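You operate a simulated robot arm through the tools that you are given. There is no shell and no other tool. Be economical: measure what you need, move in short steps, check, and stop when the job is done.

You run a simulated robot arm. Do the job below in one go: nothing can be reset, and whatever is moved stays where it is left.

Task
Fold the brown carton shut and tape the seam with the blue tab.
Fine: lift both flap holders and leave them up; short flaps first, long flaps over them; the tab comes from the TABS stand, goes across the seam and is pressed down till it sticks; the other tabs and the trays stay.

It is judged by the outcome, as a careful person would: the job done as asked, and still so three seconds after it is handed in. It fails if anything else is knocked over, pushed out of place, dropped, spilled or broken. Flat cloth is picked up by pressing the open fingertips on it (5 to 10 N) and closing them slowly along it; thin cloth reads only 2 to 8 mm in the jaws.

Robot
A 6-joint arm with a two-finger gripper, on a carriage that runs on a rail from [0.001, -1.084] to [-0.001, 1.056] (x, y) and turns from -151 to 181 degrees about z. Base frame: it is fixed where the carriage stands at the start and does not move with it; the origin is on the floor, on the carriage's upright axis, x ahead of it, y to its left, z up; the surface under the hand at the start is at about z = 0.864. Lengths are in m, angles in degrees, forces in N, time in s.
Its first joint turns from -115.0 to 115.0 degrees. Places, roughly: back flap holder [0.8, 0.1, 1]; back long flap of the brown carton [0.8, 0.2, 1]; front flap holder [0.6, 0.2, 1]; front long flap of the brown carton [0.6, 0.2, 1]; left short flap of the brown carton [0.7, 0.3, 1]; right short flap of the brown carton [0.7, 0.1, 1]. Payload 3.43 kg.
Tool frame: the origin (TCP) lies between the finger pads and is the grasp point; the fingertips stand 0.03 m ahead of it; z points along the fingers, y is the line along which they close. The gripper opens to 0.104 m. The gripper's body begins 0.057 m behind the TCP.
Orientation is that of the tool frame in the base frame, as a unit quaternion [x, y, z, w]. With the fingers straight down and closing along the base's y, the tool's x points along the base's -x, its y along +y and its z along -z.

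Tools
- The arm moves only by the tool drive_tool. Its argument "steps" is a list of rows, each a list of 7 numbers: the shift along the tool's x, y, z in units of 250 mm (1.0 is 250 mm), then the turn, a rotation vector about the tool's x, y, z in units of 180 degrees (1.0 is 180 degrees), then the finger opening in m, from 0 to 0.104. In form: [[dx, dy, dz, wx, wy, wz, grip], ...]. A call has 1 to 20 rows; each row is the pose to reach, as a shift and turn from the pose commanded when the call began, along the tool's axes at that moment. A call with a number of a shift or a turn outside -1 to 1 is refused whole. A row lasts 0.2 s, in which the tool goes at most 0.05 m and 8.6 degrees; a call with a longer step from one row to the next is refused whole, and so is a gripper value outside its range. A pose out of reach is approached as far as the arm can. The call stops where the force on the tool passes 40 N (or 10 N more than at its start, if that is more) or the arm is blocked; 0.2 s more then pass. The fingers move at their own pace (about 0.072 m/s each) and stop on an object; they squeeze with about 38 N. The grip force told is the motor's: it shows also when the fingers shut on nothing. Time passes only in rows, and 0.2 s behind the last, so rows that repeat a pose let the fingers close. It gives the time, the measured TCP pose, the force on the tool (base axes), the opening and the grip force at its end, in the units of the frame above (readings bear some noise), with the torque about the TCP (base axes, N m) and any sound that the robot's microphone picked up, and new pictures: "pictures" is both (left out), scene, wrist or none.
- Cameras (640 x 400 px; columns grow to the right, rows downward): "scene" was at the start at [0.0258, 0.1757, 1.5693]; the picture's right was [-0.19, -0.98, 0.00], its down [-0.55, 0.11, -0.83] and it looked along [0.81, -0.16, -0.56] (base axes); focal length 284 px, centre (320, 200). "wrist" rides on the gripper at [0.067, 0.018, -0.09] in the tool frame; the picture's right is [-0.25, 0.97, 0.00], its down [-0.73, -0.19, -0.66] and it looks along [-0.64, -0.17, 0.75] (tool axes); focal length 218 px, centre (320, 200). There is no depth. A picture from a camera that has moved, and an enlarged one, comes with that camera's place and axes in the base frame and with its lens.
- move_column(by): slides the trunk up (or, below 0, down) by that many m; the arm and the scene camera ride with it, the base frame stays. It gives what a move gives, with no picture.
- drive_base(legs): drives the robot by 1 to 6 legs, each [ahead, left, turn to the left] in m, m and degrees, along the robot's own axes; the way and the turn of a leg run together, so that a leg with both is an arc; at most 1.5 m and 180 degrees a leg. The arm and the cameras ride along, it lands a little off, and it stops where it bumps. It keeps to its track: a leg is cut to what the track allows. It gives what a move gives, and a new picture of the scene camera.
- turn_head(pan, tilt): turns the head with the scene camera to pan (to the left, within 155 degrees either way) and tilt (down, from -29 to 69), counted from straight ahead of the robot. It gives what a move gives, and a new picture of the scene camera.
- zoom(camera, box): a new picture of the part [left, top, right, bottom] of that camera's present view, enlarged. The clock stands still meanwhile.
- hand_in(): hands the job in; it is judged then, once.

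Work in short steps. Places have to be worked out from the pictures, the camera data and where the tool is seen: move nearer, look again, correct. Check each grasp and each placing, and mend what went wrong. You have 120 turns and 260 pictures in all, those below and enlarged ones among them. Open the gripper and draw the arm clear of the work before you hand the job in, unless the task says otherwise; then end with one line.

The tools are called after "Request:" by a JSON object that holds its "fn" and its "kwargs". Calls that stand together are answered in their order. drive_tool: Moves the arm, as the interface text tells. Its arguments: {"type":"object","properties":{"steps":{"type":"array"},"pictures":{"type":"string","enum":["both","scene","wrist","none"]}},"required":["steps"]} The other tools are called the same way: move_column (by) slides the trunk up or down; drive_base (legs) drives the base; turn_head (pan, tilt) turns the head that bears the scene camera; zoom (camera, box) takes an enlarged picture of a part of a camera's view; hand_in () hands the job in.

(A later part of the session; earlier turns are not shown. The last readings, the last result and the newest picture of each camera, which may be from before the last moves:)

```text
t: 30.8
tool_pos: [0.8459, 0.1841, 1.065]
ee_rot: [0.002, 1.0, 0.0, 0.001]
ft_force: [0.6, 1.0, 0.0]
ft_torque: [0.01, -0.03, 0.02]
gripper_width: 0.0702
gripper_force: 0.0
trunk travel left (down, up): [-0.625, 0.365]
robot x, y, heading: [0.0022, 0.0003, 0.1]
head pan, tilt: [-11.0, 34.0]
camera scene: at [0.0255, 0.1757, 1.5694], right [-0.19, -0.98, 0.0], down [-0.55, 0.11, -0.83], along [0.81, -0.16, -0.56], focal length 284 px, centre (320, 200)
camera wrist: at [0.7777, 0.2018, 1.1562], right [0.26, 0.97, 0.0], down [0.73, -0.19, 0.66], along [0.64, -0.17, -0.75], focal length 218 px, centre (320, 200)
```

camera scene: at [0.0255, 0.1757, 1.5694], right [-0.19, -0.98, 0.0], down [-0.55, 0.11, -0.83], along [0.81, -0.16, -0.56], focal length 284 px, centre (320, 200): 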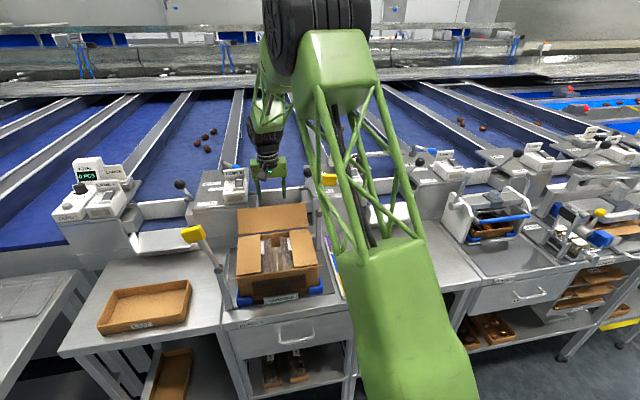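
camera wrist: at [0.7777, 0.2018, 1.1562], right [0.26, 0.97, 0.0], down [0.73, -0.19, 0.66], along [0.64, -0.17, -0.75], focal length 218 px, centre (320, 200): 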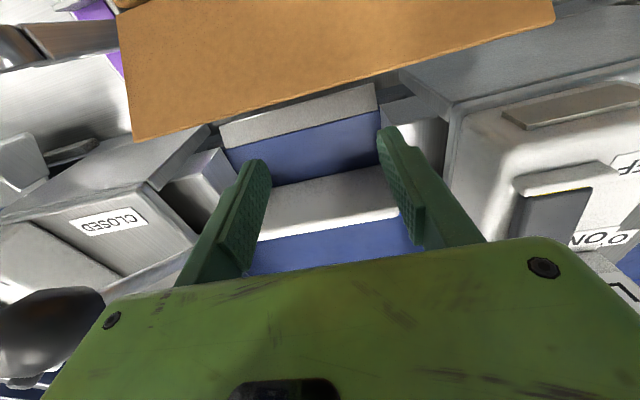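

The tips are clear behind the edge. Lower and sweep the back flap over toward the robot.

Request:
{"fn": "drive_tool", "kwargs": {"steps": [[0, 0, 0.18, 0, 0, 0, 0.07], [0.07, 0, 0.18, 0, 0, 0, 0.07], [0.144, 0, 0.18, 0, 0, 0, 0.07], [0.214, 0, 0.18, 0, 0, 0, 0.07], [0.284, 0, 0.18, 0, 0, 0, 0.07], [0.354, 0, 0.18, 0, 0, 0, 0.07], [0.424, 0, 0.18, 0, 0, 0, 0.07], [0.474, 0, 0.185, 0, 0, 0, 0.07], [0.524, 0, 0.2, 0, 0, 0, 0.07], [0.574, 0, 0.224, 0, 0, 0, 0.07], [0.614, 0, 0.248, 0, 0, 0, 0.07], [0.644, 0, 0.265, 0, 0, 0, 0.07]]}}

```text
t: 31.6
tool_pos: [0.8231, 0.1836, 1.0243]
ee_rot: [0.0, 1.0, 0.0, 0.006]
ft_force: [18.3, 2.5, -8.7]
ft_torque: [0.16, -0.66, 0.67]
gripper_width: 0.0706
gripper_force: 0.4
trunk travel left (down, up): [-0.625, 0.365]
robot x, y, heading: [0.0003, -0.0004, -0.1]
head pan, tilt: [-11.0, 34.0]
stopped in row 3: the force on the tool passed its limit at 62 N (the readings are from after the stop); the commanded pose is now the measured one
camera scene: at [0.0274, 0.1761, 1.569], right [-0.19, -0.98, 0.0], down [-0.55, 0.11, -0.83], along [0.81, -0.16, -0.56], focal length 284 px, centre (320, 200)
camera wrist: at [0.7537, 0.2006, 1.1129], right [0.25, 0.97, 0.0], down [0.72, -0.19, 0.67], along [0.64, -0.16, -0.75], focal length 218 px, centre (320, 200)
```

scene: 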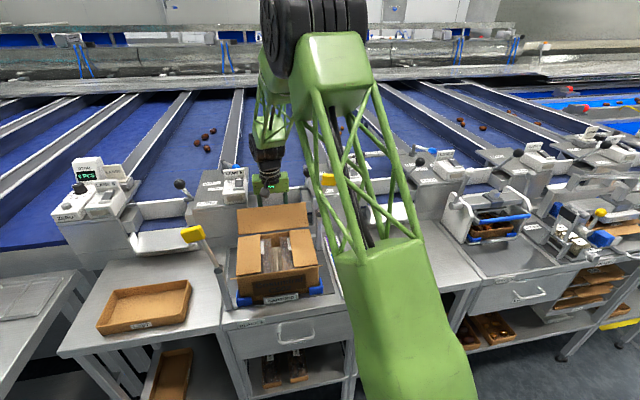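
wrist: 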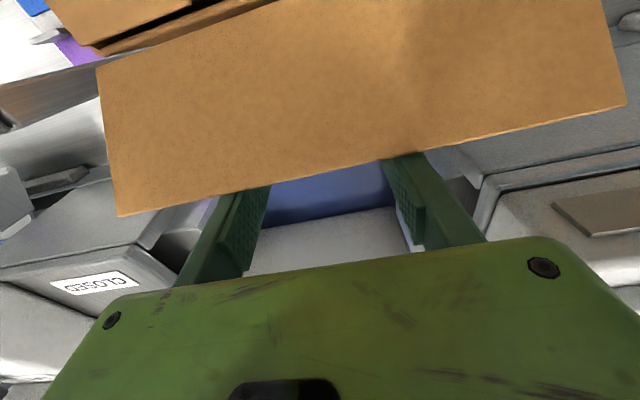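

The flap edge locked by friction against the vertical fingers when I pushed straight. I'll instead follow the edge's own arc (up and toward the robot), then over and down.

Request:
{"fn": "drive_tool", "kwargs": {"steps": [[-0.008, 0, 0, 0, 0, 0, 0.07], [0.032, 0, -0.032, 0, 0, 0, 0.07], [0.084, 0, -0.068, 0, 0, 0, 0.07], [0.14, 0, -0.094, 0, 0, 0, 0.07], [0.2, 0, -0.11, 0, 0, 0, 0.07], [0.264, 0, -0.114, 0, 0, 0, 0.07], [0.324, 0, -0.108, 0, 0, 0, 0.07], [0.388, 0, -0.092, 0, 0, 0, 0.07]]}}

```text
t: 32.1
tool_pos: [0.8224, 0.183, 1.0244]
ee_rot: [0.0, 1.0, 0.002, 0.007]
ft_force: [21.3, 3.5, -15.2]
ft_torque: [0.41, -0.83, 0.45]
gripper_width: 0.0715
gripper_force: 0.7
trunk travel left (down, up): [-0.625, 0.365]
robot x, y, heading: [0.0006, -0.0008, 0.0]
head pan, tilt: [-11.0, 34.0]
stopped in row 2: the force on the tool passed its limit at 54 N (the readings are from after the stop); the commanded pose is now the measured one
camera scene: at [0.0279, 0.1761, 1.5691], right [-0.19, -0.98, 0.0], down [-0.55, 0.11, -0.83], along [0.81, -0.16, -0.56], focal length 284 px, centre (320, 200)
camera wrist: at [0.7533, 0.2007, 1.1145], right [0.25, 0.97, 0.01], down [0.72, -0.19, 0.67], along [0.65, -0.16, -0.74], focal length 218 px, centre (320, 200)
```

scene: 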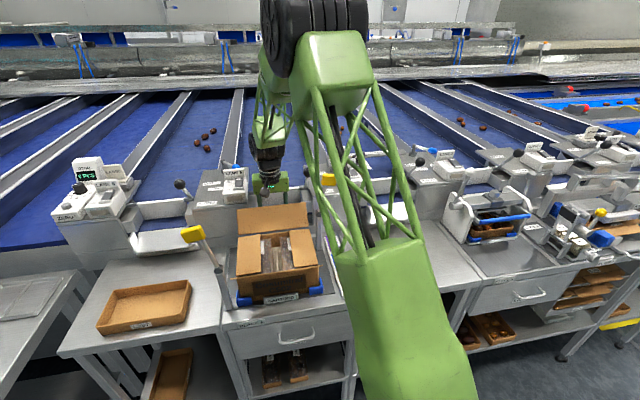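
wrist: 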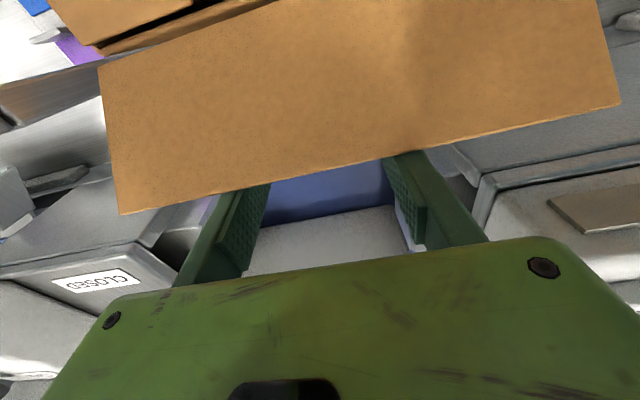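

The torque suggests the contact is at the fingertips, so let me look closely before pushing again.

Request:
{"fn": "zoom", "kwargs": {"camera": "scene", "box": [225, 170, 321, 230]}}

Request:
{"fn": "zoom", "kwargs": {"camera": "wrist", "box": [160, 60, 500, 280]}}

```text
6.67 times, centred on (273, 200) of scene
camera zoom: at [0.0279, 0.1761, 1.5691], right [-0.19, -0.98, 0.0], down [-0.55, 0.11, -0.83], along [0.81, -0.16, -0.56], focal length 1892 px, centre (633, 200)
```

zoom: 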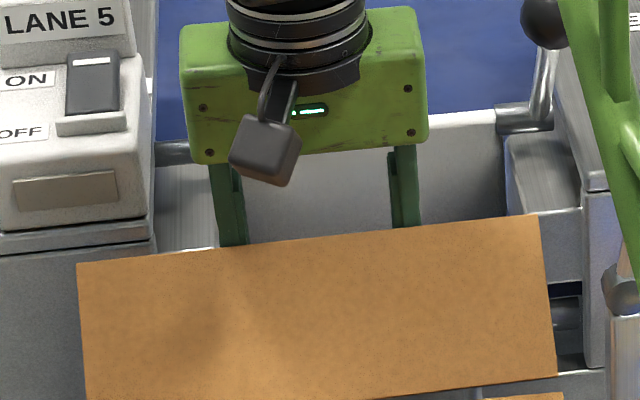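

```text
1.82 times, centred on (330, 170) of wrist
camera zoom: at [0.7533, 0.2007, 1.1145], right [0.25, 0.97, 0.01], down [0.72, -0.19, 0.67], along [0.65, -0.16, -0.74], focal length 397 px, centre (302, 254)
```

zoom: 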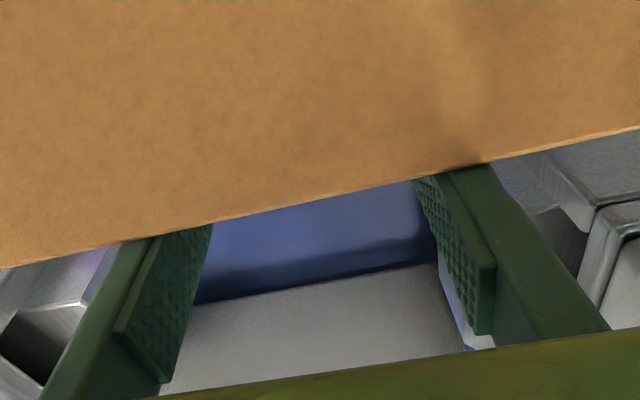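

Possibly the tips catch the chute lip hidden under the flap. I back off, raise the tips by 15 mm (still below the flap's edge), and retry gently.

Request:
{"fn": "drive_tool", "kwargs": {"steps": [[-0.05, 0, 0, 0, 0, 0, 0.07], [-0.06, 0, -0.06, 0, 0, 0, 0.07], [-0.06, 0, -0.06, 0, 0, 0, 0.07], [-0.02, 0, -0.06, 0, 0, 0, 0.07]], "pictures": "wrist"}}

Request:
{"fn": "drive_tool", "kwargs": {"steps": [[0.02, 0, 0, 0, 0, 0, 0.07], [0.04, 0, -0.005, 0, 0, 0, 0.07], [0.06, 0, -0.015, 0, 0, 0, 0.07]], "pictures": "wrist"}}

```text
t: 33.1
tool_pos: [0.8251, 0.1831, 1.0419]
ee_rot: [-0.001, 1.0, 0.001, 0.007]
ft_force: [-0.5, 0.2, -0.1]
ft_torque: [0.0, 0.0, 0.0]
gripper_width: 0.0698
gripper_force: 0.0
trunk travel left (down, up): [-0.625, 0.365]
robot x, y, heading: [0.0041, 0.0016, 0.1]
head pan, tilt: [-11.0, 34.0]
camera wrist: at [0.7559, 0.1998, 1.1307], right [0.25, 0.97, 0.01], down [0.72, -0.19, 0.67], along [0.65, -0.16, -0.75], focal length 218 px, centre (320, 200)
```

wrist: 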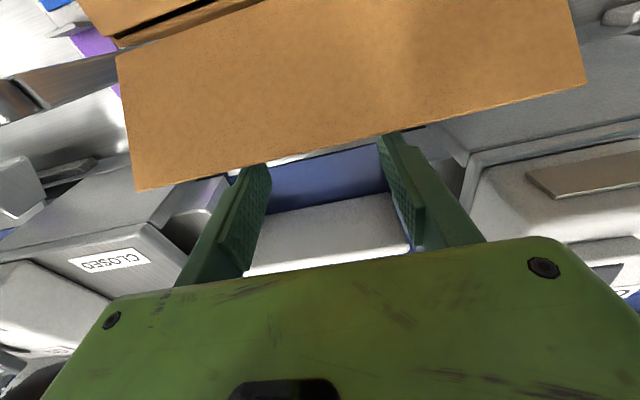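

```text
t: 33.9
tool_pos: [0.8097, 0.1831, 1.0448]
ee_rot: [0.0, 1.0, 0.0, 0.007]
ft_force: [-0.7, 0.0, -0.3]
ft_torque: [-0.03, 0.02, -0.03]
gripper_width: 0.0698
gripper_force: 0.1
trunk travel left (down, up): [-0.625, 0.365]
robot x, y, heading: [-0.001, 0.0028, -0.1]
head pan, tilt: [-11.0, 34.0]
camera wrist: at [0.7403, 0.2005, 1.1344], right [0.25, 0.97, 0.01], down [0.72, -0.19, 0.67], along [0.65, -0.16, -0.75], focal length 218 px, centre (320, 200)
```

wrist: 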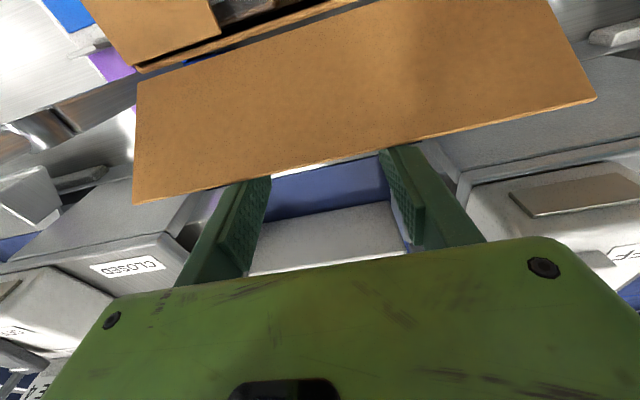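

No force now — it was the chute's lip. Continue sweeping the back flap over.

Request:
{"fn": "drive_tool", "kwargs": {"steps": [[0.05, 0, 0, 0, 0, 0, 0.07], [0.1, 0, 0, 0, 0, 0, 0.07], [0.15, 0, 0, 0, 0, 0, 0.07], [0.2, 0, 0, 0, 0, 0, 0.07], [0.25, 0, 0.005, 0, 0, 0, 0.07], [0.3, 0, 0.01, 0, 0, 0, 0.07], [0.34, 0, 0.03, 0, 0, 0, 0.07], [0.38, 0, 0.06, 0, 0, 0, 0.07], [0.42, 0, 0.1, 0, 0, 0, 0.07], [0.45, 0, 0.14, 0, 0, 0, 0.07], [0.48, 0, 0.165, 0, 0, 0, 0.07], [0.5, 0, 0.185, 0, 0, 0, 0.07]]}}

```text
t: 34.4
tool_pos: [0.7981, 0.1828, 1.0489]
ee_rot: [-0.001, 1.0, 0.003, 0.012]
ft_force: [8.7, 0.4, 15.0]
ft_torque: [-0.39, 0.18, 0.19]
gripper_width: 0.069
gripper_force: 0.1
trunk travel left (down, up): [-0.625, 0.365]
robot x, y, heading: [-0.0009, 0.0047, -0.3]
head pan, tilt: [-11.0, 34.0]
stopped in row 2: the force on the tool passed its limit at 49 N (the readings are from after the stop); the commanded pose is now the measured one
camera scene: at [0.0263, 0.1755, 1.5694], right [-0.19, -0.98, 0.0], down [-0.55, 0.11, -0.83], along [0.81, -0.16, -0.56], focal length 284 px, centre (320, 200)
camera wrist: at [0.7291, 0.2001, 1.1378], right [0.25, 0.97, 0.01], down [0.71, -0.19, 0.67], along [0.65, -0.16, -0.74], focal length 218 px, centre (320, 200)
```

scene: 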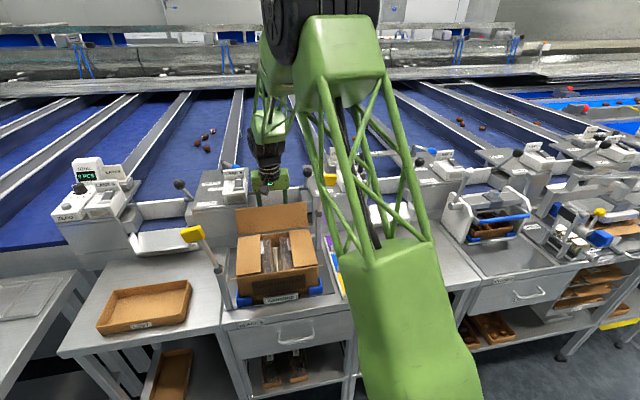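
wrist: 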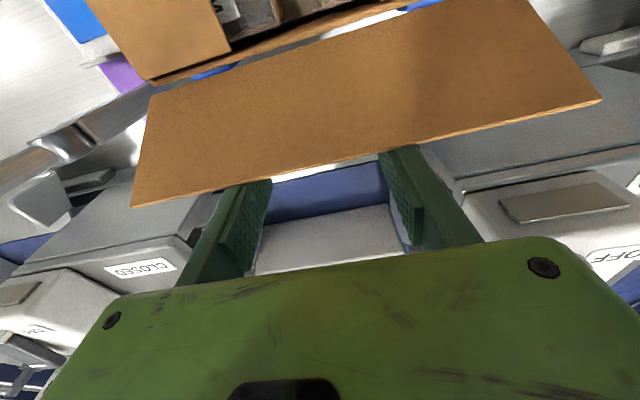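

The flap has swung from ~47° to ~25°, and its edge again drags on the fingers. I follow the edge's arc (slightly upward), then over.

Request:
{"fn": "drive_tool", "kwargs": {"steps": [[-0.01, 0, -0.005, 0, 0, 0, 0.07], [0.03, 0, -0.03, 0, 0, 0, 0.07], [0.06, 0, -0.045, 0, 0, 0, 0.07], [0.095, 0, -0.05, 0, 0, 0, 0.07], [0.128, 0, -0.055, 0, 0, 0, 0.07], [0.16, 0, -0.055, 0, 0, 0, 0.07], [0.194, 0, -0.05, 0, 0, 0, 0.07], [0.26, 0, -0.024, 0, 0, 0, 0.07], [0.324, 0, 0, 0, 0, 0, 0.07]]}}

```text
t: 36.4
tool_pos: [0.7164, 0.1851, 1.0465]
ee_rot: [0.001, 1.0, 0.002, 0.011]
ft_force: [-0.5, -1.0, -0.8]
ft_torque: [-0.01, 0.0, 0.02]
gripper_width: 0.0699
gripper_force: 0.1
trunk travel left (down, up): [-0.625, 0.365]
robot x, y, heading: [-0.0017, -0.0001, 0.2]
head pan, tilt: [-11.0, 34.0]
camera scene: at [0.0259, 0.1757, 1.5694], right [-0.19, -0.98, 0.0], down [-0.55, 0.11, -0.83], along [0.81, -0.16, -0.56], focal length 284 px, centre (320, 200)
camera wrist: at [0.6467, 0.201, 1.1355], right [0.25, 0.97, 0.01], down [0.71, -0.19, 0.67], along [0.65, -0.16, -0.74], focal length 218 px, centre (320, 200)
```

scene: 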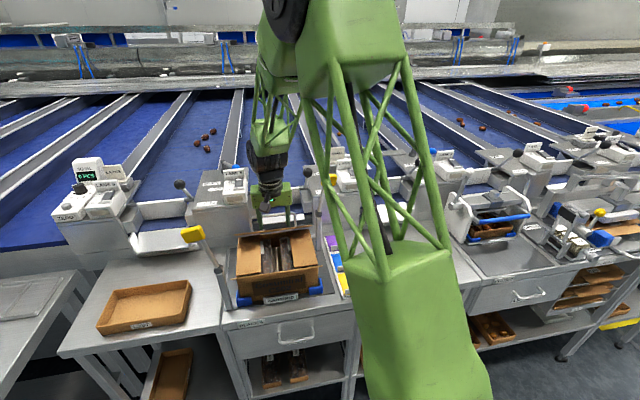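
wrist: 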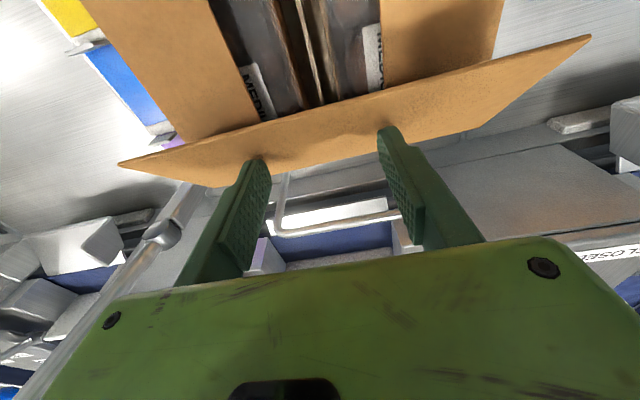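

Past vertical. Push it down flat.

Request:
{"fn": "drive_tool", "kwargs": {"steps": [[0.035, 0, 0.03, 0, 0, 0, 0.07], [0.065, 0, 0.066, 0, 0, 0, 0.07], [0.09, 0, 0.105, 0, 0, 0, 0.07], [0.115, 0, 0.145, 0, 0, 0, 0.07], [0.14, 0, 0.18, 0, 0, 0, 0.07], [0.15, 0, 0.2, 0, 0, 0, 0.07]]}}

```text
t: 37.8
tool_pos: [0.6841, 0.1805, 1.008]
ee_rot: [0.001, 1.0, 0.004, 0.021]
ft_force: [-19.4, -22.1, 165.5]
ft_torque: [-5.16, 1.78, -1.16]
gripper_width: 0.0629
gripper_force: 0.1
trunk travel left (down, up): [-0.625, 0.365]
robot x, y, heading: [-0.0009, 0.0012, -0.3]
head pan, tilt: [-11.0, 34.0]
stopped in row 6: the force on the tool passed its limit at 205 N (the readings are from after the stop); the commanded pose is now the measured one
camera scene: at [0.0225, 0.1735, 1.57], right [-0.19, -0.98, 0.0], down [-0.55, 0.11, -0.83], along [0.82, -0.16, -0.56], focal length 284 px, centre (320, 200)
camera wrist: at [0.6123, 0.1988, 1.0958], right [0.26, 0.97, 0.02], down [0.7, -0.2, 0.68], along [0.67, -0.16, -0.73], focal length 218 px, centre (320, 200)
```

scene: 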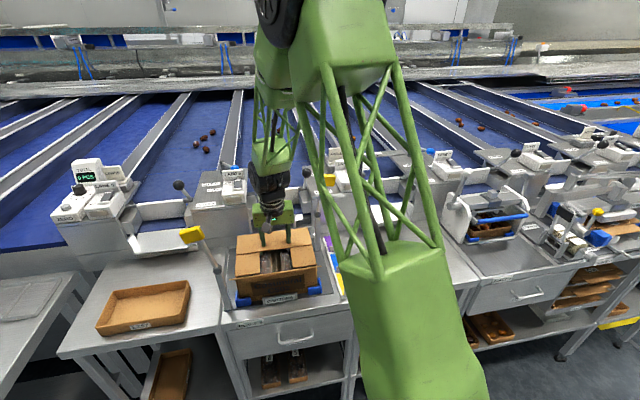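
wrist: 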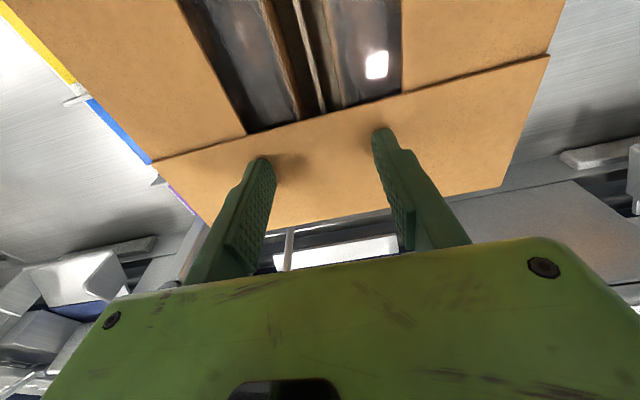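

The flap is down but I pressed too hard: the top lies at about z 0.978. Lift off and check.

Request:
{"fn": "drive_tool", "kwargs": {"steps": [[0, 0, -0.1, 0, 0, 0, 0.07], [0, 0, -0.3, 0, 0, 0, 0.05], [0, 0, -0.5, 0, 0, 0, 0.0], [0, 0, -0.65, 0, 0, 0, 0.0]], "pictures": "wrist"}}

Request:
{"fn": "zoom", "kwargs": {"camera": "scene", "box": [200, 180, 380, 310]}}

```text
t: 38.8
tool_pos: [0.6797, 0.1843, 1.1634]
ee_rot: [0.001, 1.0, 0.004, 0.017]
ft_force: [0.9, 0.0, -0.2]
ft_torque: [0.01, 0.0, -0.01]
gripper_width: 0.0
gripper_force: 32.2
trunk travel left (down, up): [-0.625, 0.365]
robot x, y, heading: [0.0022, -0.0031, -0.2]
head pan, tilt: [-11.0, 34.0]
camera wrist: at [0.6091, 0.2005, 1.2509], right [0.25, 0.97, 0.02], down [0.71, -0.2, 0.68], along [0.66, -0.16, -0.73], focal length 218 px, centre (320, 200)
```

wrist: 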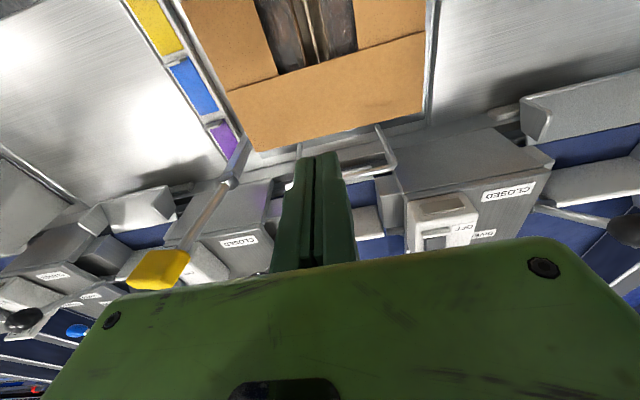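

```text
3.08 times, centred on (290, 245) of scene
camera zoom: at [0.0261, 0.1752, 1.5693], right [-0.19, -0.98, 0.0], down [-0.55, 0.11, -0.83], along [0.81, -0.16, -0.56], focal length 873 px, centre (412, 62)
```

zoom: 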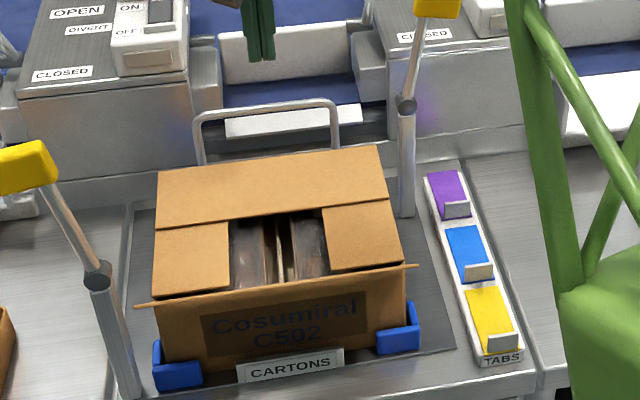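

The back flap lies flat and the carton stands in its brackets. Now go over to the robot side of the front flap, staying high.

Request:
{"fn": "drive_tool", "kwargs": {"steps": [[0.19, 0.02, 0, 0, 0.011, 0, 0.03], [0.38, 0.04, 0, 0, 0.011, 0, 0.07], [0.57, 0.06, 0, 0, 0.011, 0, 0.07], [0.76, 0.06, 0, 0, 0.011, 0, 0.07], [0.78, 0.06, 0.1, 0, 0.011, 0, 0.07]]}}

Request:
{"fn": "zoom", "kwargs": {"camera": "scene", "box": [200, 180, 380, 310]}}

```text
t: 40.0
tool_pos: [0.4837, 0.1974, 1.1329]
ee_rot: [0.0, 1.0, 0.003, 0.0]
ft_force: [-1.3, -0.1, -0.4]
ft_torque: [0.02, -0.06, -0.01]
gripper_width: 0.0701
gripper_force: 0.1
trunk travel left (down, up): [-0.625, 0.365]
robot x, y, heading: [-0.0016, 0.0007, -0.1]
head pan, tilt: [-11.0, 34.0]
camera scene: at [0.0246, 0.175, 1.5694], right [-0.19, -0.98, 0.0], down [-0.55, 0.11, -0.83], along [0.81, -0.16, -0.56], focal length 284 px, centre (320, 200)
camera wrist: at [0.4158, 0.2137, 1.2236], right [0.26, 0.97, 0.01], down [0.73, -0.2, 0.66], along [0.64, -0.16, -0.75], focal length 218 px, centre (320, 200)
```

scene: 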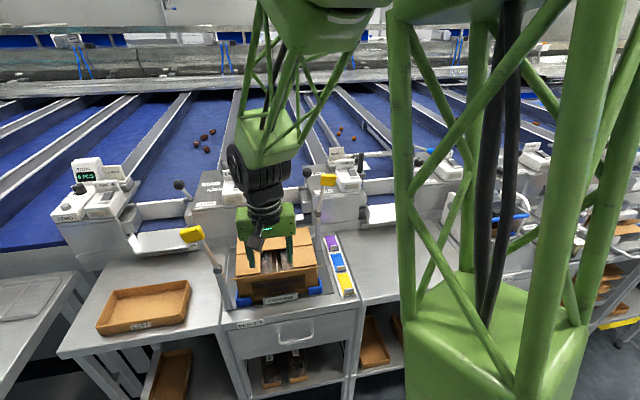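
wrist: 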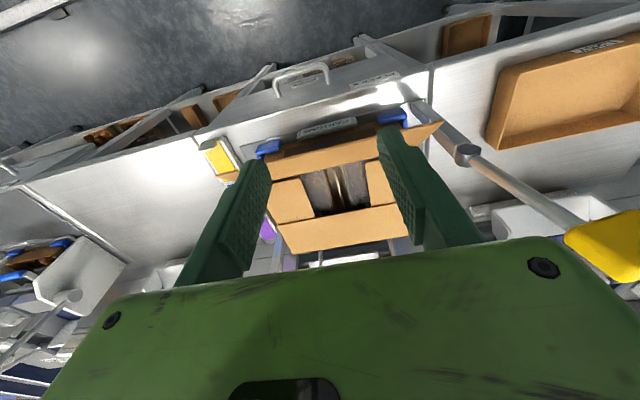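

```text
3.08 times, centred on (290, 245) of scene
camera zoom: at [0.0246, 0.175, 1.5694], right [-0.19, -0.98, 0.0], down [-0.55, 0.11, -0.83], along [0.81, -0.16, -0.56], focal length 873 px, centre (412, 62)
```

zoom: 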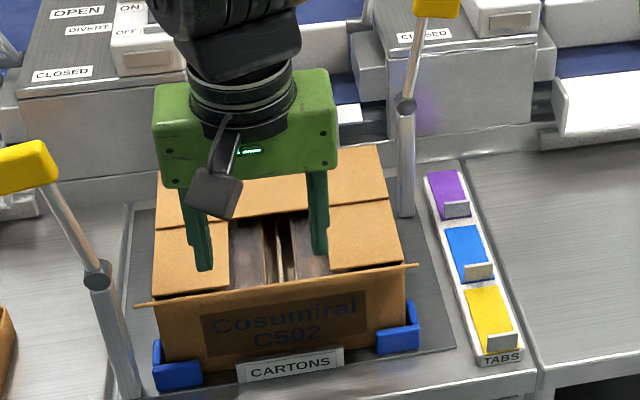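

Front flap edge is near (x 0.511, z 1.033). Lower to just in front of it and follow its arc over.

Request:
{"fn": "drive_tool", "kwargs": {"steps": [[0, 0, 0.15, 0, 0, 0, 0.07], [0, 0, 0.3, 0, 0, 0, 0.07], [0, 0, 0.42, 0, 0, 0, 0.07], [-0.03, 0, 0.42, 0, 0, 0, 0.07], [-0.06, 0, 0.41, 0, 0, 0, 0.07], [-0.103, 0, 0.38, 0, 0, 0, 0.07], [-0.161, 0, 0.348, 0, 0, 0, 0.07], [-0.221, 0, 0.324, 0, 0, 0, 0.07], [-0.289, 0, 0.312, 0, 0, 0, 0.07], [-0.353, 0, 0.312, 0, 0, 0, 0.07], [-0.421, 0, 0.324, 0, 0, 0, 0.07], [-0.481, 0, 0.348, 0, 0, 0, 0.07]]}}

```text
t: 42.6
tool_pos: [0.6059, 0.1981, 1.0489]
ee_rot: [0.0, 1.0, 0.003, 0.0]
ft_force: [-0.6, 0.1, -0.2]
ft_torque: [0.01, -0.03, -0.03]
gripper_width: 0.0699
gripper_force: 0.1
trunk travel left (down, up): [-0.625, 0.365]
robot x, y, heading: [-0.0019, -0.0031, -0.1]
head pan, tilt: [-11.0, 34.0]
camera scene: at [0.0258, 0.1752, 1.5694], right [-0.19, -0.98, 0.0], down [-0.55, 0.11, -0.83], along [0.81, -0.16, -0.56], focal length 284 px, centre (320, 200)
camera wrist: at [0.538, 0.2154, 1.1382], right [0.26, 0.97, 0.01], down [0.73, -0.2, 0.66], along [0.64, -0.16, -0.76], focal length 218 px, centre (320, 200)
```

scene: 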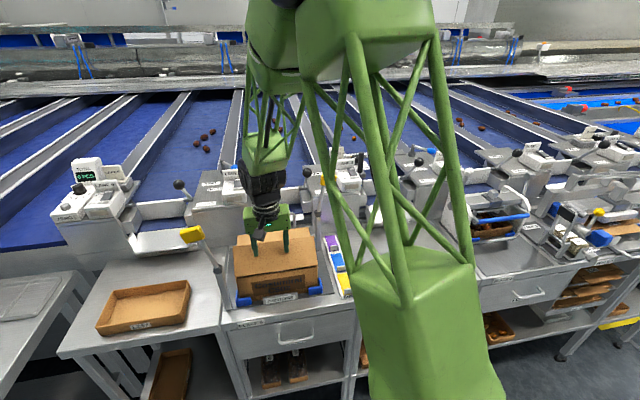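
wrist: 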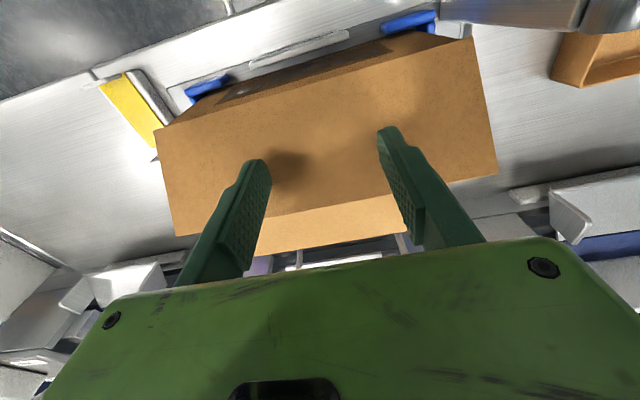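

The front flap is past vertical. Push it down gently.

Request:
{"fn": "drive_tool", "kwargs": {"steps": [[-0.03, 0, 0.04, 0, 0, 0, 0.07], [-0.056, 0, 0.076, 0, 0, 0, 0.07], [-0.08, 0, 0.105, 0, 0, 0, 0.07], [-0.1, 0, 0.13, 0, 0, 0, 0.07], [-0.12, 0, 0.148, 0, 0, 0, 0.07], [-0.13, 0, 0.156, 0, 0, 0, 0.07]], "pictures": "wrist"}}

```text
t: 44.0
tool_pos: [0.6373, 0.1975, 1.0087]
ee_rot: [0.001, 1.0, 0.004, 0.001]
ft_force: [-7.0, -1.8, 15.9]
ft_torque: [-0.72, 0.36, -0.26]
gripper_width: 0.0677
gripper_force: 0.1
trunk travel left (down, up): [-0.625, 0.365]
robot x, y, heading: [0.0018, 0.0014, -0.0]
head pan, tilt: [-11.0, 34.0]
camera wrist: at [0.5695, 0.2153, 1.0994], right [0.26, 0.97, 0.01], down [0.73, -0.2, 0.66], along [0.64, -0.16, -0.76], focal length 218 px, centre (320, 200)
```

wrist: 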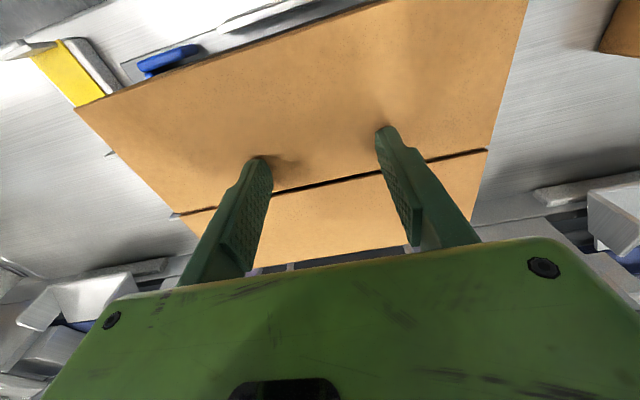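

The carton is closed with the seam in the middle. Lift off and look at the seam and tabs.

Request:
{"fn": "drive_tool", "kwargs": {"steps": [[0, 0, -0.1, 0, 0, 0, 0.07], [0, -0.1, -0.3, 0, 0, 0, 0.07], [0.1, -0.2, -0.5, 0, 0, 0, 0.05], [0.2, -0.4, -0.7, 0, 0, 0, 0.03], [0.3, -0.5, -0.7, 0, 0, 0, 0.03], [0.4, -0.55, -0.7, 0, 0, 0, 0.03]]}}

Request:
{"fn": "zoom", "kwargs": {"camera": "scene", "box": [310, 225, 374, 305]}}

Request:
{"fn": "zoom", "kwargs": {"camera": "scene", "box": [200, 180, 380, 310]}}

```text
refused: row 2 steps farther than a row can; nothing moved
```

```text
5.00 times, centred on (342, 265) of scene
camera zoom: at [0.0252, 0.175, 1.5697], right [-0.19, -0.98, 0.0], down [-0.55, 0.11, -0.83], along [0.81, -0.16, -0.56], focal length 1419 px, centre (210, -125)
```

zoom: 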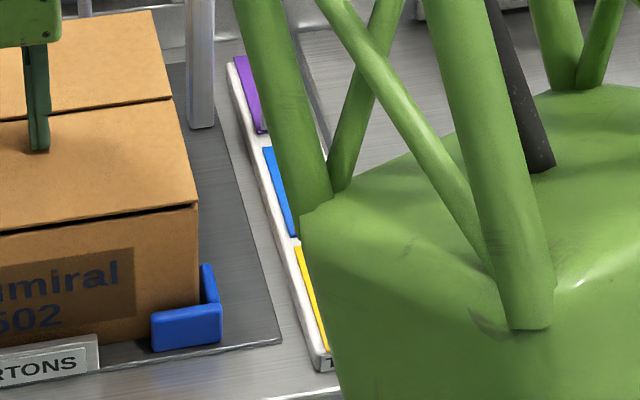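

```text
3.08 times, centred on (290, 245) of scene
camera zoom: at [0.0252, 0.175, 1.5697], right [-0.19, -0.98, 0.0], down [-0.55, 0.11, -0.83], along [0.81, -0.16, -0.56], focal length 873 px, centre (412, 62)
```

zoom: 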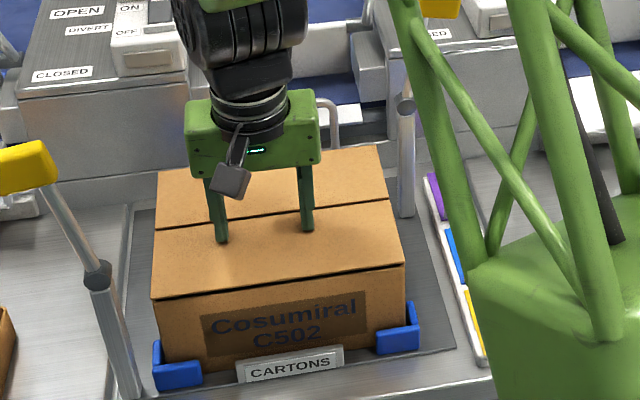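

Same move with smaller steps.

Request:
{"fn": "drive_tool", "kwargs": {"steps": [[0, 0, -0.1, 0, 0, 0, 0.07], [0, 0, -0.28, 0, 0, 0, 0.07], [0.03, -0.1, -0.44, 0, 0, 0, 0.07], [0.1, -0.22, -0.56, 0, 0, 0, 0.05], [0.2, -0.34, -0.66, 0, 0, 0, 0.03], [0.3, -0.45, -0.66, 0, 0, 0, 0.03], [0.4, -0.5, -0.66, 0, 0, 0, 0.03]], "pictures": "both"}}

Request:
{"fn": "zoom", "kwargs": {"camera": "scene", "box": [230, 205, 390, 305]}}

```text
t: 45.6
tool_pos: [0.5406, 0.0714, 1.1727]
ee_rot: [0.001, 1.0, 0.003, -0.001]
ft_force: [-0.9, 0.9, 0.6]
ft_torque: [0.0, 0.04, 0.02]
gripper_width: 0.03
gripper_force: 0.1
trunk travel left (down, up): [-0.625, 0.365]
robot x, y, heading: [-0.0008, -0.0013, 0.1]
head pan, tilt: [-11.0, 34.0]
camera scene: at [0.0266, 0.1753, 1.5694], right [-0.19, -0.98, 0.0], down [-0.55, 0.11, -0.83], along [0.81, -0.16, -0.56], focal length 284 px, centre (320, 200)
camera wrist: at [0.4733, 0.0884, 1.263], right [0.26, 0.97, 0.01], down [0.73, -0.2, 0.65], along [0.63, -0.16, -0.76], focal length 218 px, centre (320, 200)
```

scene: 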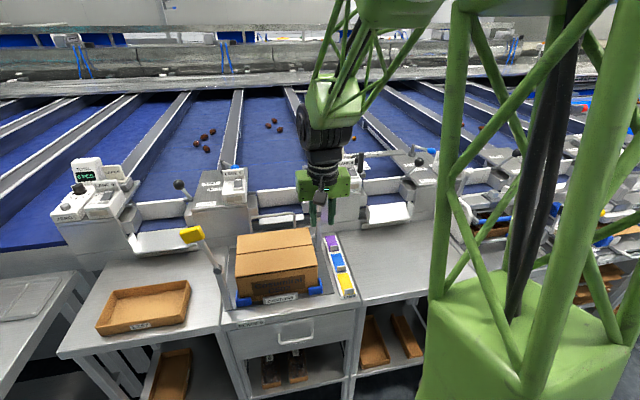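
wrist: 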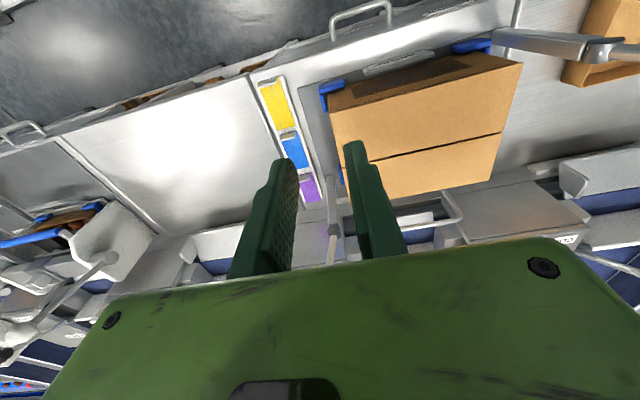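

```text
4.00 times, centred on (310, 255) of scene
camera zoom: at [0.0266, 0.1753, 1.5694], right [-0.19, -0.98, 0.0], down [-0.55, 0.11, -0.83], along [0.81, -0.16, -0.56], focal length 1135 px, centre (360, -20)
```

zoom: 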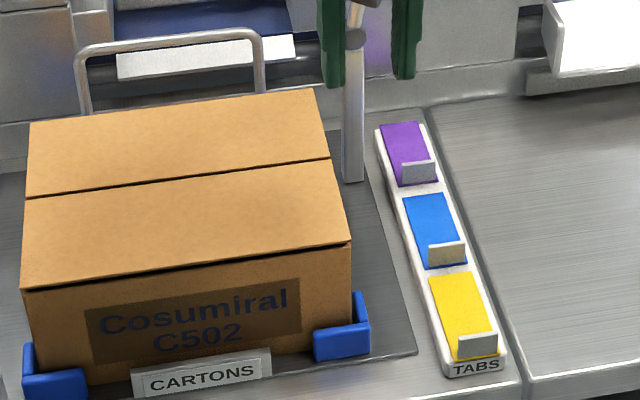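

The tabs each have an upright grey lip at the robot-side end; the blue one's lip is near (0.617, -0.011). I'll pinch the lip along x; yaw -90° keeps the camera bracket away from the carton.

Request:
{"fn": "drive_tool", "kwargs": {"steps": [[-0.03, -0.03, 0, 0, 0, -0.045, 0.03], [-0.06, -0.06, 0, 0, 0, -0.09, 0.03], [-0.09, -0.09, 0, 0, 0, -0.135, 0.03], [-0.12, -0.12, 0, 0, 0, -0.18, 0.03], [-0.15, -0.15, 0, 0, 0, -0.225, 0.03], [-0.18, -0.18, 0, 0, 0, -0.27, 0.03], [-0.21, -0.21, 0, 0, 0, -0.315, 0.03], [-0.24, -0.24, 0, 0, 0, -0.36, 0.03], [-0.27, -0.27, 0, 0, 0, -0.405, 0.03], [-0.3, -0.3, 0.05, 0, 0, -0.45, 0.03], [-0.306, -0.33, 0.15, 0, 0, -0.49, 0.03], [-0.306, -0.33, 0.3, 0, 0, -0.5, 0.03], [-0.306, -0.33, 0.4, 0, 0, -0.5, 0.03]]}}

```text
t: 48.4
tool_pos: [0.6135, -0.0091, 1.0724]
ee_rot: [-0.706, 0.708, 0.002, 0.003]
ft_force: [1.0, 0.4, 0.3]
ft_torque: [0.01, 0.0, 0.03]
gripper_width: 0.0299
gripper_force: 0.0
trunk travel left (down, up): [-0.625, 0.365]
robot x, y, heading: [-0.0027, 0.0012, -0.2]
head pan, tilt: [-11.0, 34.0]
camera scene: at [0.0261, 0.1753, 1.5694], right [-0.19, -0.98, 0.0], down [-0.55, 0.11, -0.83], along [0.81, -0.16, -0.56], focal length 284 px, centre (320, 200)
camera wrist: at [0.5955, -0.0776, 1.1608], right [-0.97, 0.25, 0.0], down [0.19, 0.72, 0.66], along [0.17, 0.64, -0.75], focal length 218 px, centre (320, 200)
```

scene: 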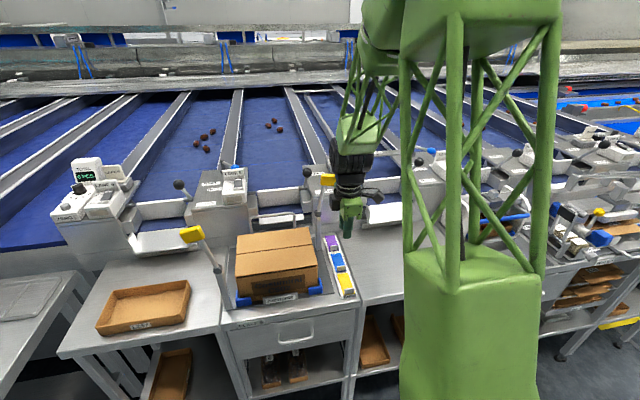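
wrist: 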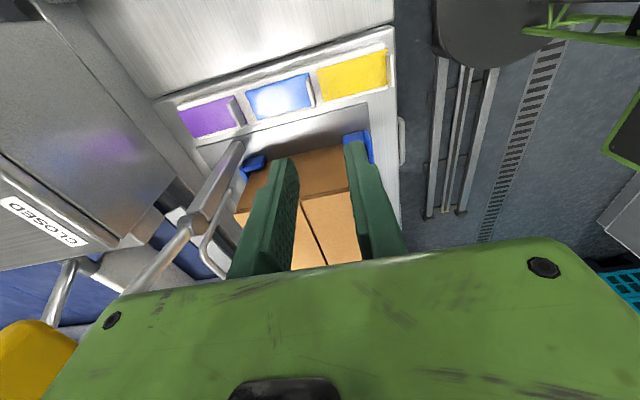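

Zoom in on the blue tab to refine its lip place and height.

Request:
{"fn": "zoom", "kwargs": {"camera": "wrist", "box": [160, 30, 400, 180]}}

Request:
{"fn": "zoom", "kwargs": {"camera": "scene", "box": [310, 225, 374, 305]}}

```text
2.67 times, centred on (280, 105) of wrist
camera zoom: at [0.5955, -0.0776, 1.1608], right [-0.97, 0.25, 0.0], down [0.19, 0.72, 0.66], along [0.17, 0.64, -0.75], focal length 582 px, centre (427, 453)
```

zoom: 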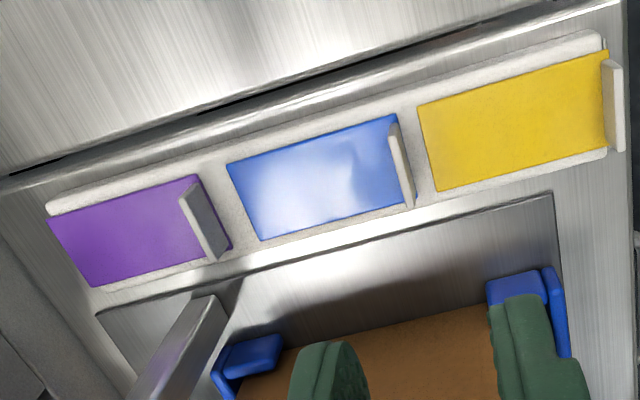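

```text
5.00 times, centred on (342, 265) of scene
camera zoom: at [0.0261, 0.1753, 1.5694], right [-0.19, -0.98, 0.0], down [-0.55, 0.11, -0.83], along [0.81, -0.16, -0.56], focal length 1419 px, centre (210, -125)
```

zoom: 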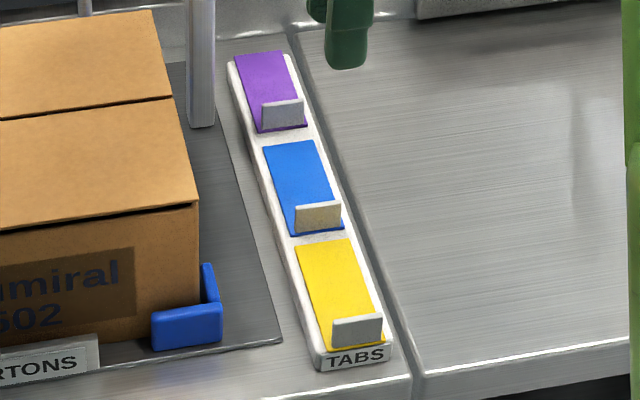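

Lip top at about (0.625, -0.010, 0.895), tab surface about z 0.873. Descend to just above, then check.

Request:
{"fn": "drive_tool", "kwargs": {"steps": [[0.004, -0.046, 0.18, 0, 0, 0, 0.03], [0.004, -0.046, 0.36, 0, 0, 0, 0.03], [0.004, -0.046, 0.52, 0, 0, 0, 0.03], [0.004, -0.046, 0.59, 0, 0, 0, 0.03]]}}

Request:
{"fn": "zoom", "kwargs": {"camera": "scene", "box": [310, 225, 374, 305]}}

```text
t: 49.4
tool_pos: [0.6226, -0.0119, 0.9252]
ee_rot: [-0.707, 0.708, 0.002, 0.002]
ft_force: [-0.1, -0.7, -0.9]
ft_torque: [0.01, -0.04, 0.01]
gripper_width: 0.0298
gripper_force: 0.1
trunk travel left (down, up): [-0.625, 0.365]
robot x, y, heading: [-0.0019, 0.0023, 0.0]
head pan, tilt: [-11.0, 34.0]
camera scene: at [0.0262, 0.1752, 1.5694], right [-0.19, -0.98, 0.0], down [-0.55, 0.11, -0.83], along [0.81, -0.16, -0.56], focal length 284 px, centre (320, 200)
camera wrist: at [0.6044, -0.0784, 1.0144], right [-0.97, 0.25, 0.0], down [0.19, 0.72, 0.66], along [0.17, 0.64, -0.75], focal length 218 px, centre (320, 200)
```

scene: 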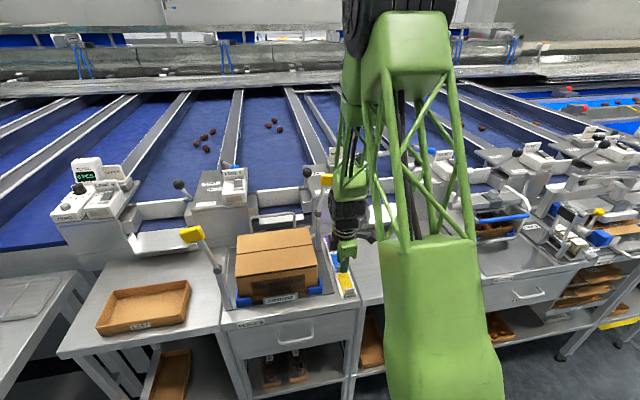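
wrist: 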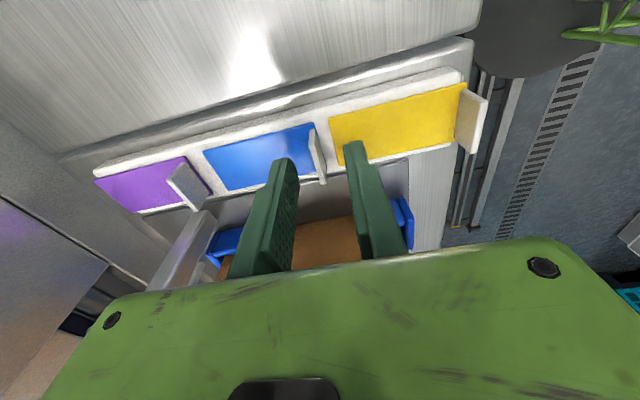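

```text
5.00 times, centred on (342, 265) of scene
camera zoom: at [0.0262, 0.1752, 1.5694], right [-0.19, -0.98, 0.0], down [-0.55, 0.11, -0.83], along [0.81, -0.16, -0.56], focal length 1419 px, centre (210, -125)
```

zoom: 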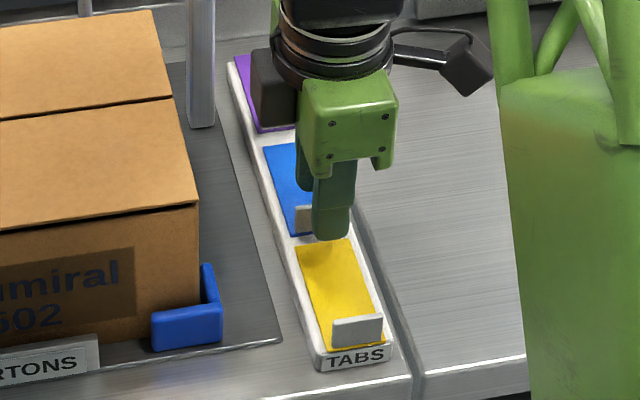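

The lip lies between the fingers. Lower 16 mm more and close.

Request:
{"fn": "drive_tool", "kwargs": {"steps": [[0, -0.008, 0.035, 0, 0, 0, 0.03], [0, -0.008, 0.062, 0, 0, 0, 0.03], [0, -0.008, 0.062, 0, 0, 0, 0.01], [0, -0.008, 0.062, 0, 0, 0, 0.0], [0, -0.008, 0.062, 0, 0, 0, 0.0]], "pictures": "wrist"}}

```text
t: 50.6
tool_pos: [0.6259, -0.009, 0.9091]
ee_rot: [-0.707, 0.708, 0.002, 0.003]
ft_force: [-0.1, -0.1, -0.8]
ft_torque: [0.04, 0.02, -0.03]
gripper_width: 0.006
gripper_force: 36.6
trunk travel left (down, up): [-0.625, 0.365]
robot x, y, heading: [0.0006, -0.0039, 0.2]
head pan, tilt: [-11.0, 34.0]
camera wrist: at [0.608, -0.0774, 0.9985], right [-0.97, 0.26, 0.0], down [0.19, 0.72, 0.66], along [0.17, 0.64, -0.75], focal length 218 px, centre (320, 200)
```

wrist: 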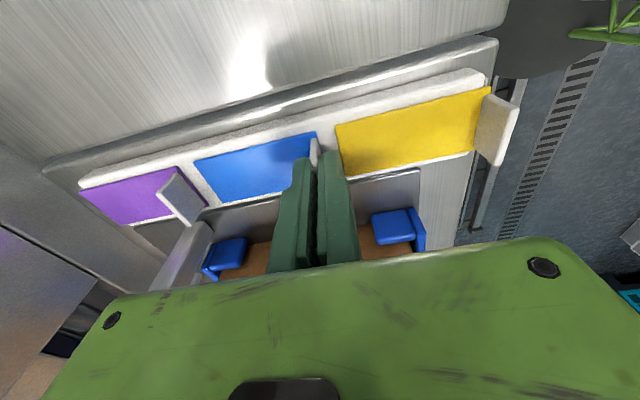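

Gripped at 6 mm on the lip. Lift straight up and look.

Request:
{"fn": "drive_tool", "kwargs": {"steps": [[0, 0, -0.04, 0, 0, 0, 0.0], [0, 0, -0.14, 0, 0, 0, 0.0], [0, 0, -0.3, 0, 0, 0, 0.0], [0, 0, -0.48, 0, 0, 0, 0.0], [0, 0, -0.66, 0, 0, 0, 0.0]]}}

Request:
{"fn": "zoom", "kwargs": {"camera": "scene", "box": [230, 205, 390, 305]}}

```text
t: 51.8
tool_pos: [0.6287, -0.0114, 1.0756]
ee_rot: [-0.707, 0.708, 0.003, 0.002]
ft_force: [0.4, 0.2, 0.3]
ft_torque: [0.05, 0.0, -0.01]
gripper_width: 0.0061
gripper_force: 36.6
trunk travel left (down, up): [-0.625, 0.365]
robot x, y, heading: [0.0025, 0.0043, -0.1]
head pan, tilt: [-11.0, 34.0]
camera scene: at [0.0266, 0.1753, 1.5693], right [-0.19, -0.98, 0.0], down [-0.55, 0.11, -0.83], along [0.81, -0.16, -0.56], focal length 284 px, centre (320, 200)
camera wrist: at [0.6099, -0.0805, 1.1649], right [-0.97, 0.26, 0.0], down [0.19, 0.72, 0.66], along [0.17, 0.64, -0.75], focal length 218 px, centre (320, 200)
```

scene: 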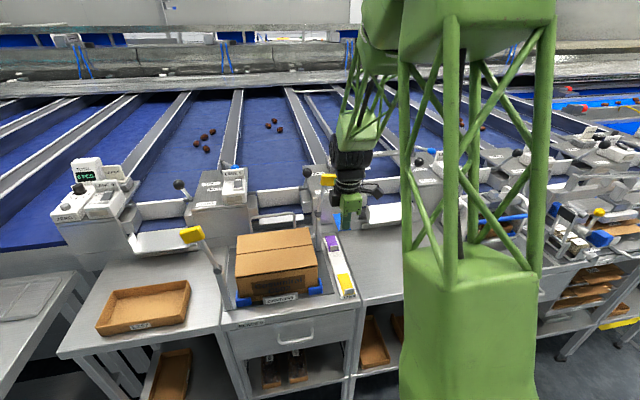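
wrist: 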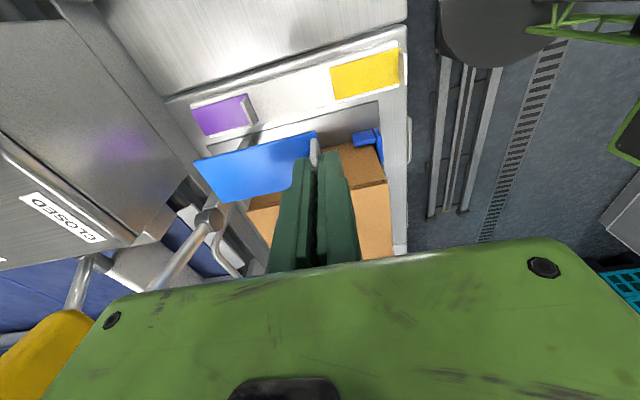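

```text
4.00 times, centred on (310, 255) of scene
camera zoom: at [0.0266, 0.1753, 1.5693], right [-0.19, -0.98, 0.0], down [-0.55, 0.11, -0.83], along [0.81, -0.16, -0.56], focal length 1135 px, centre (360, -20)
```

zoom: 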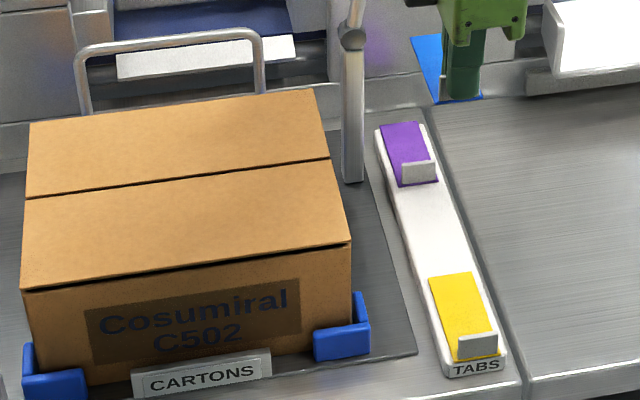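

Blue tab held cleanly; the others are undisturbed. Seam estimated at x ≈ 0.667; with the tab's lip at x ≈ 0.629 it will straddle the seam. Move over the carton's middle.

Request:
{"fn": "drive_tool", "kwargs": {"steps": [[-0.04, 0, -0.08, 0, 0, 0, 0.0], [-0.2, 0, -0.08, 0, 0, 0, 0.0], [-0.39, 0, -0.08, 0, 0, 0, 0.0], [-0.58, 0, -0.08, 0, 0, 0, 0.0], [-0.74, 0, -0.08, 0, 0, 0, 0.0], [-0.785, 0, 0.0, 0, 0, 0, 0.0], [-0.785, 0, 0.08, 0, 0, 0, 0.0]]}}

Request:
{"fn": "zoom", "kwargs": {"camera": "scene", "box": [215, 195, 343, 285]}}

```text
t: 53.4
tool_pos: [0.6279, 0.1866, 1.0566]
ee_rot: [-0.706, 0.708, 0.002, 0.002]
ft_force: [-0.5, 0.2, 0.0]
ft_torque: [-0.02, -0.02, 0.02]
gripper_width: 0.006
gripper_force: 36.8
trunk travel left (down, up): [-0.625, 0.365]
robot x, y, heading: [-0.0006, -0.0026, -0.1]
head pan, tilt: [-11.0, 34.0]
camera scene: at [0.0259, 0.1753, 1.5694], right [-0.19, -0.98, 0.0], down [-0.55, 0.11, -0.83], along [0.81, -0.16, -0.56], focal length 284 px, centre (320, 200)
camera wrist: at [0.6095, 0.1185, 1.1457], right [-0.97, 0.26, 0.0], down [0.19, 0.72, 0.66], along [0.17, 0.64, -0.75], focal length 218 px, centre (320, 200)
```

scene: 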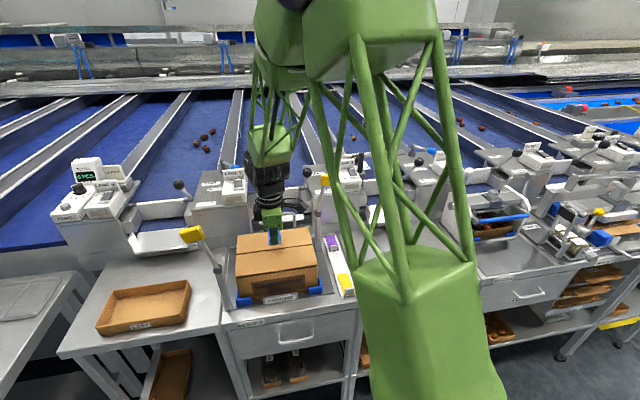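
wrist: 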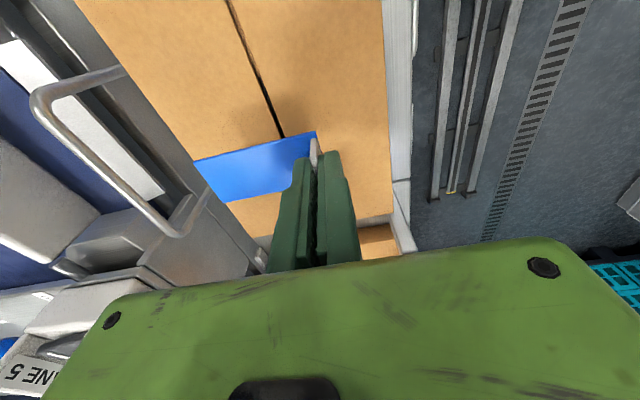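

```text
4.44 times, centred on (279, 240) of scene
camera zoom: at [0.0259, 0.1753, 1.5694], right [-0.19, -0.98, 0.0], down [-0.55, 0.11, -0.83], along [0.81, -0.16, -0.56], focal length 1262 px, centre (502, 22)
```

zoom: 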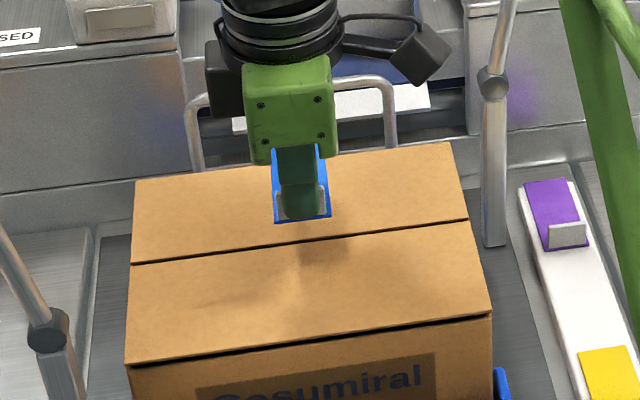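

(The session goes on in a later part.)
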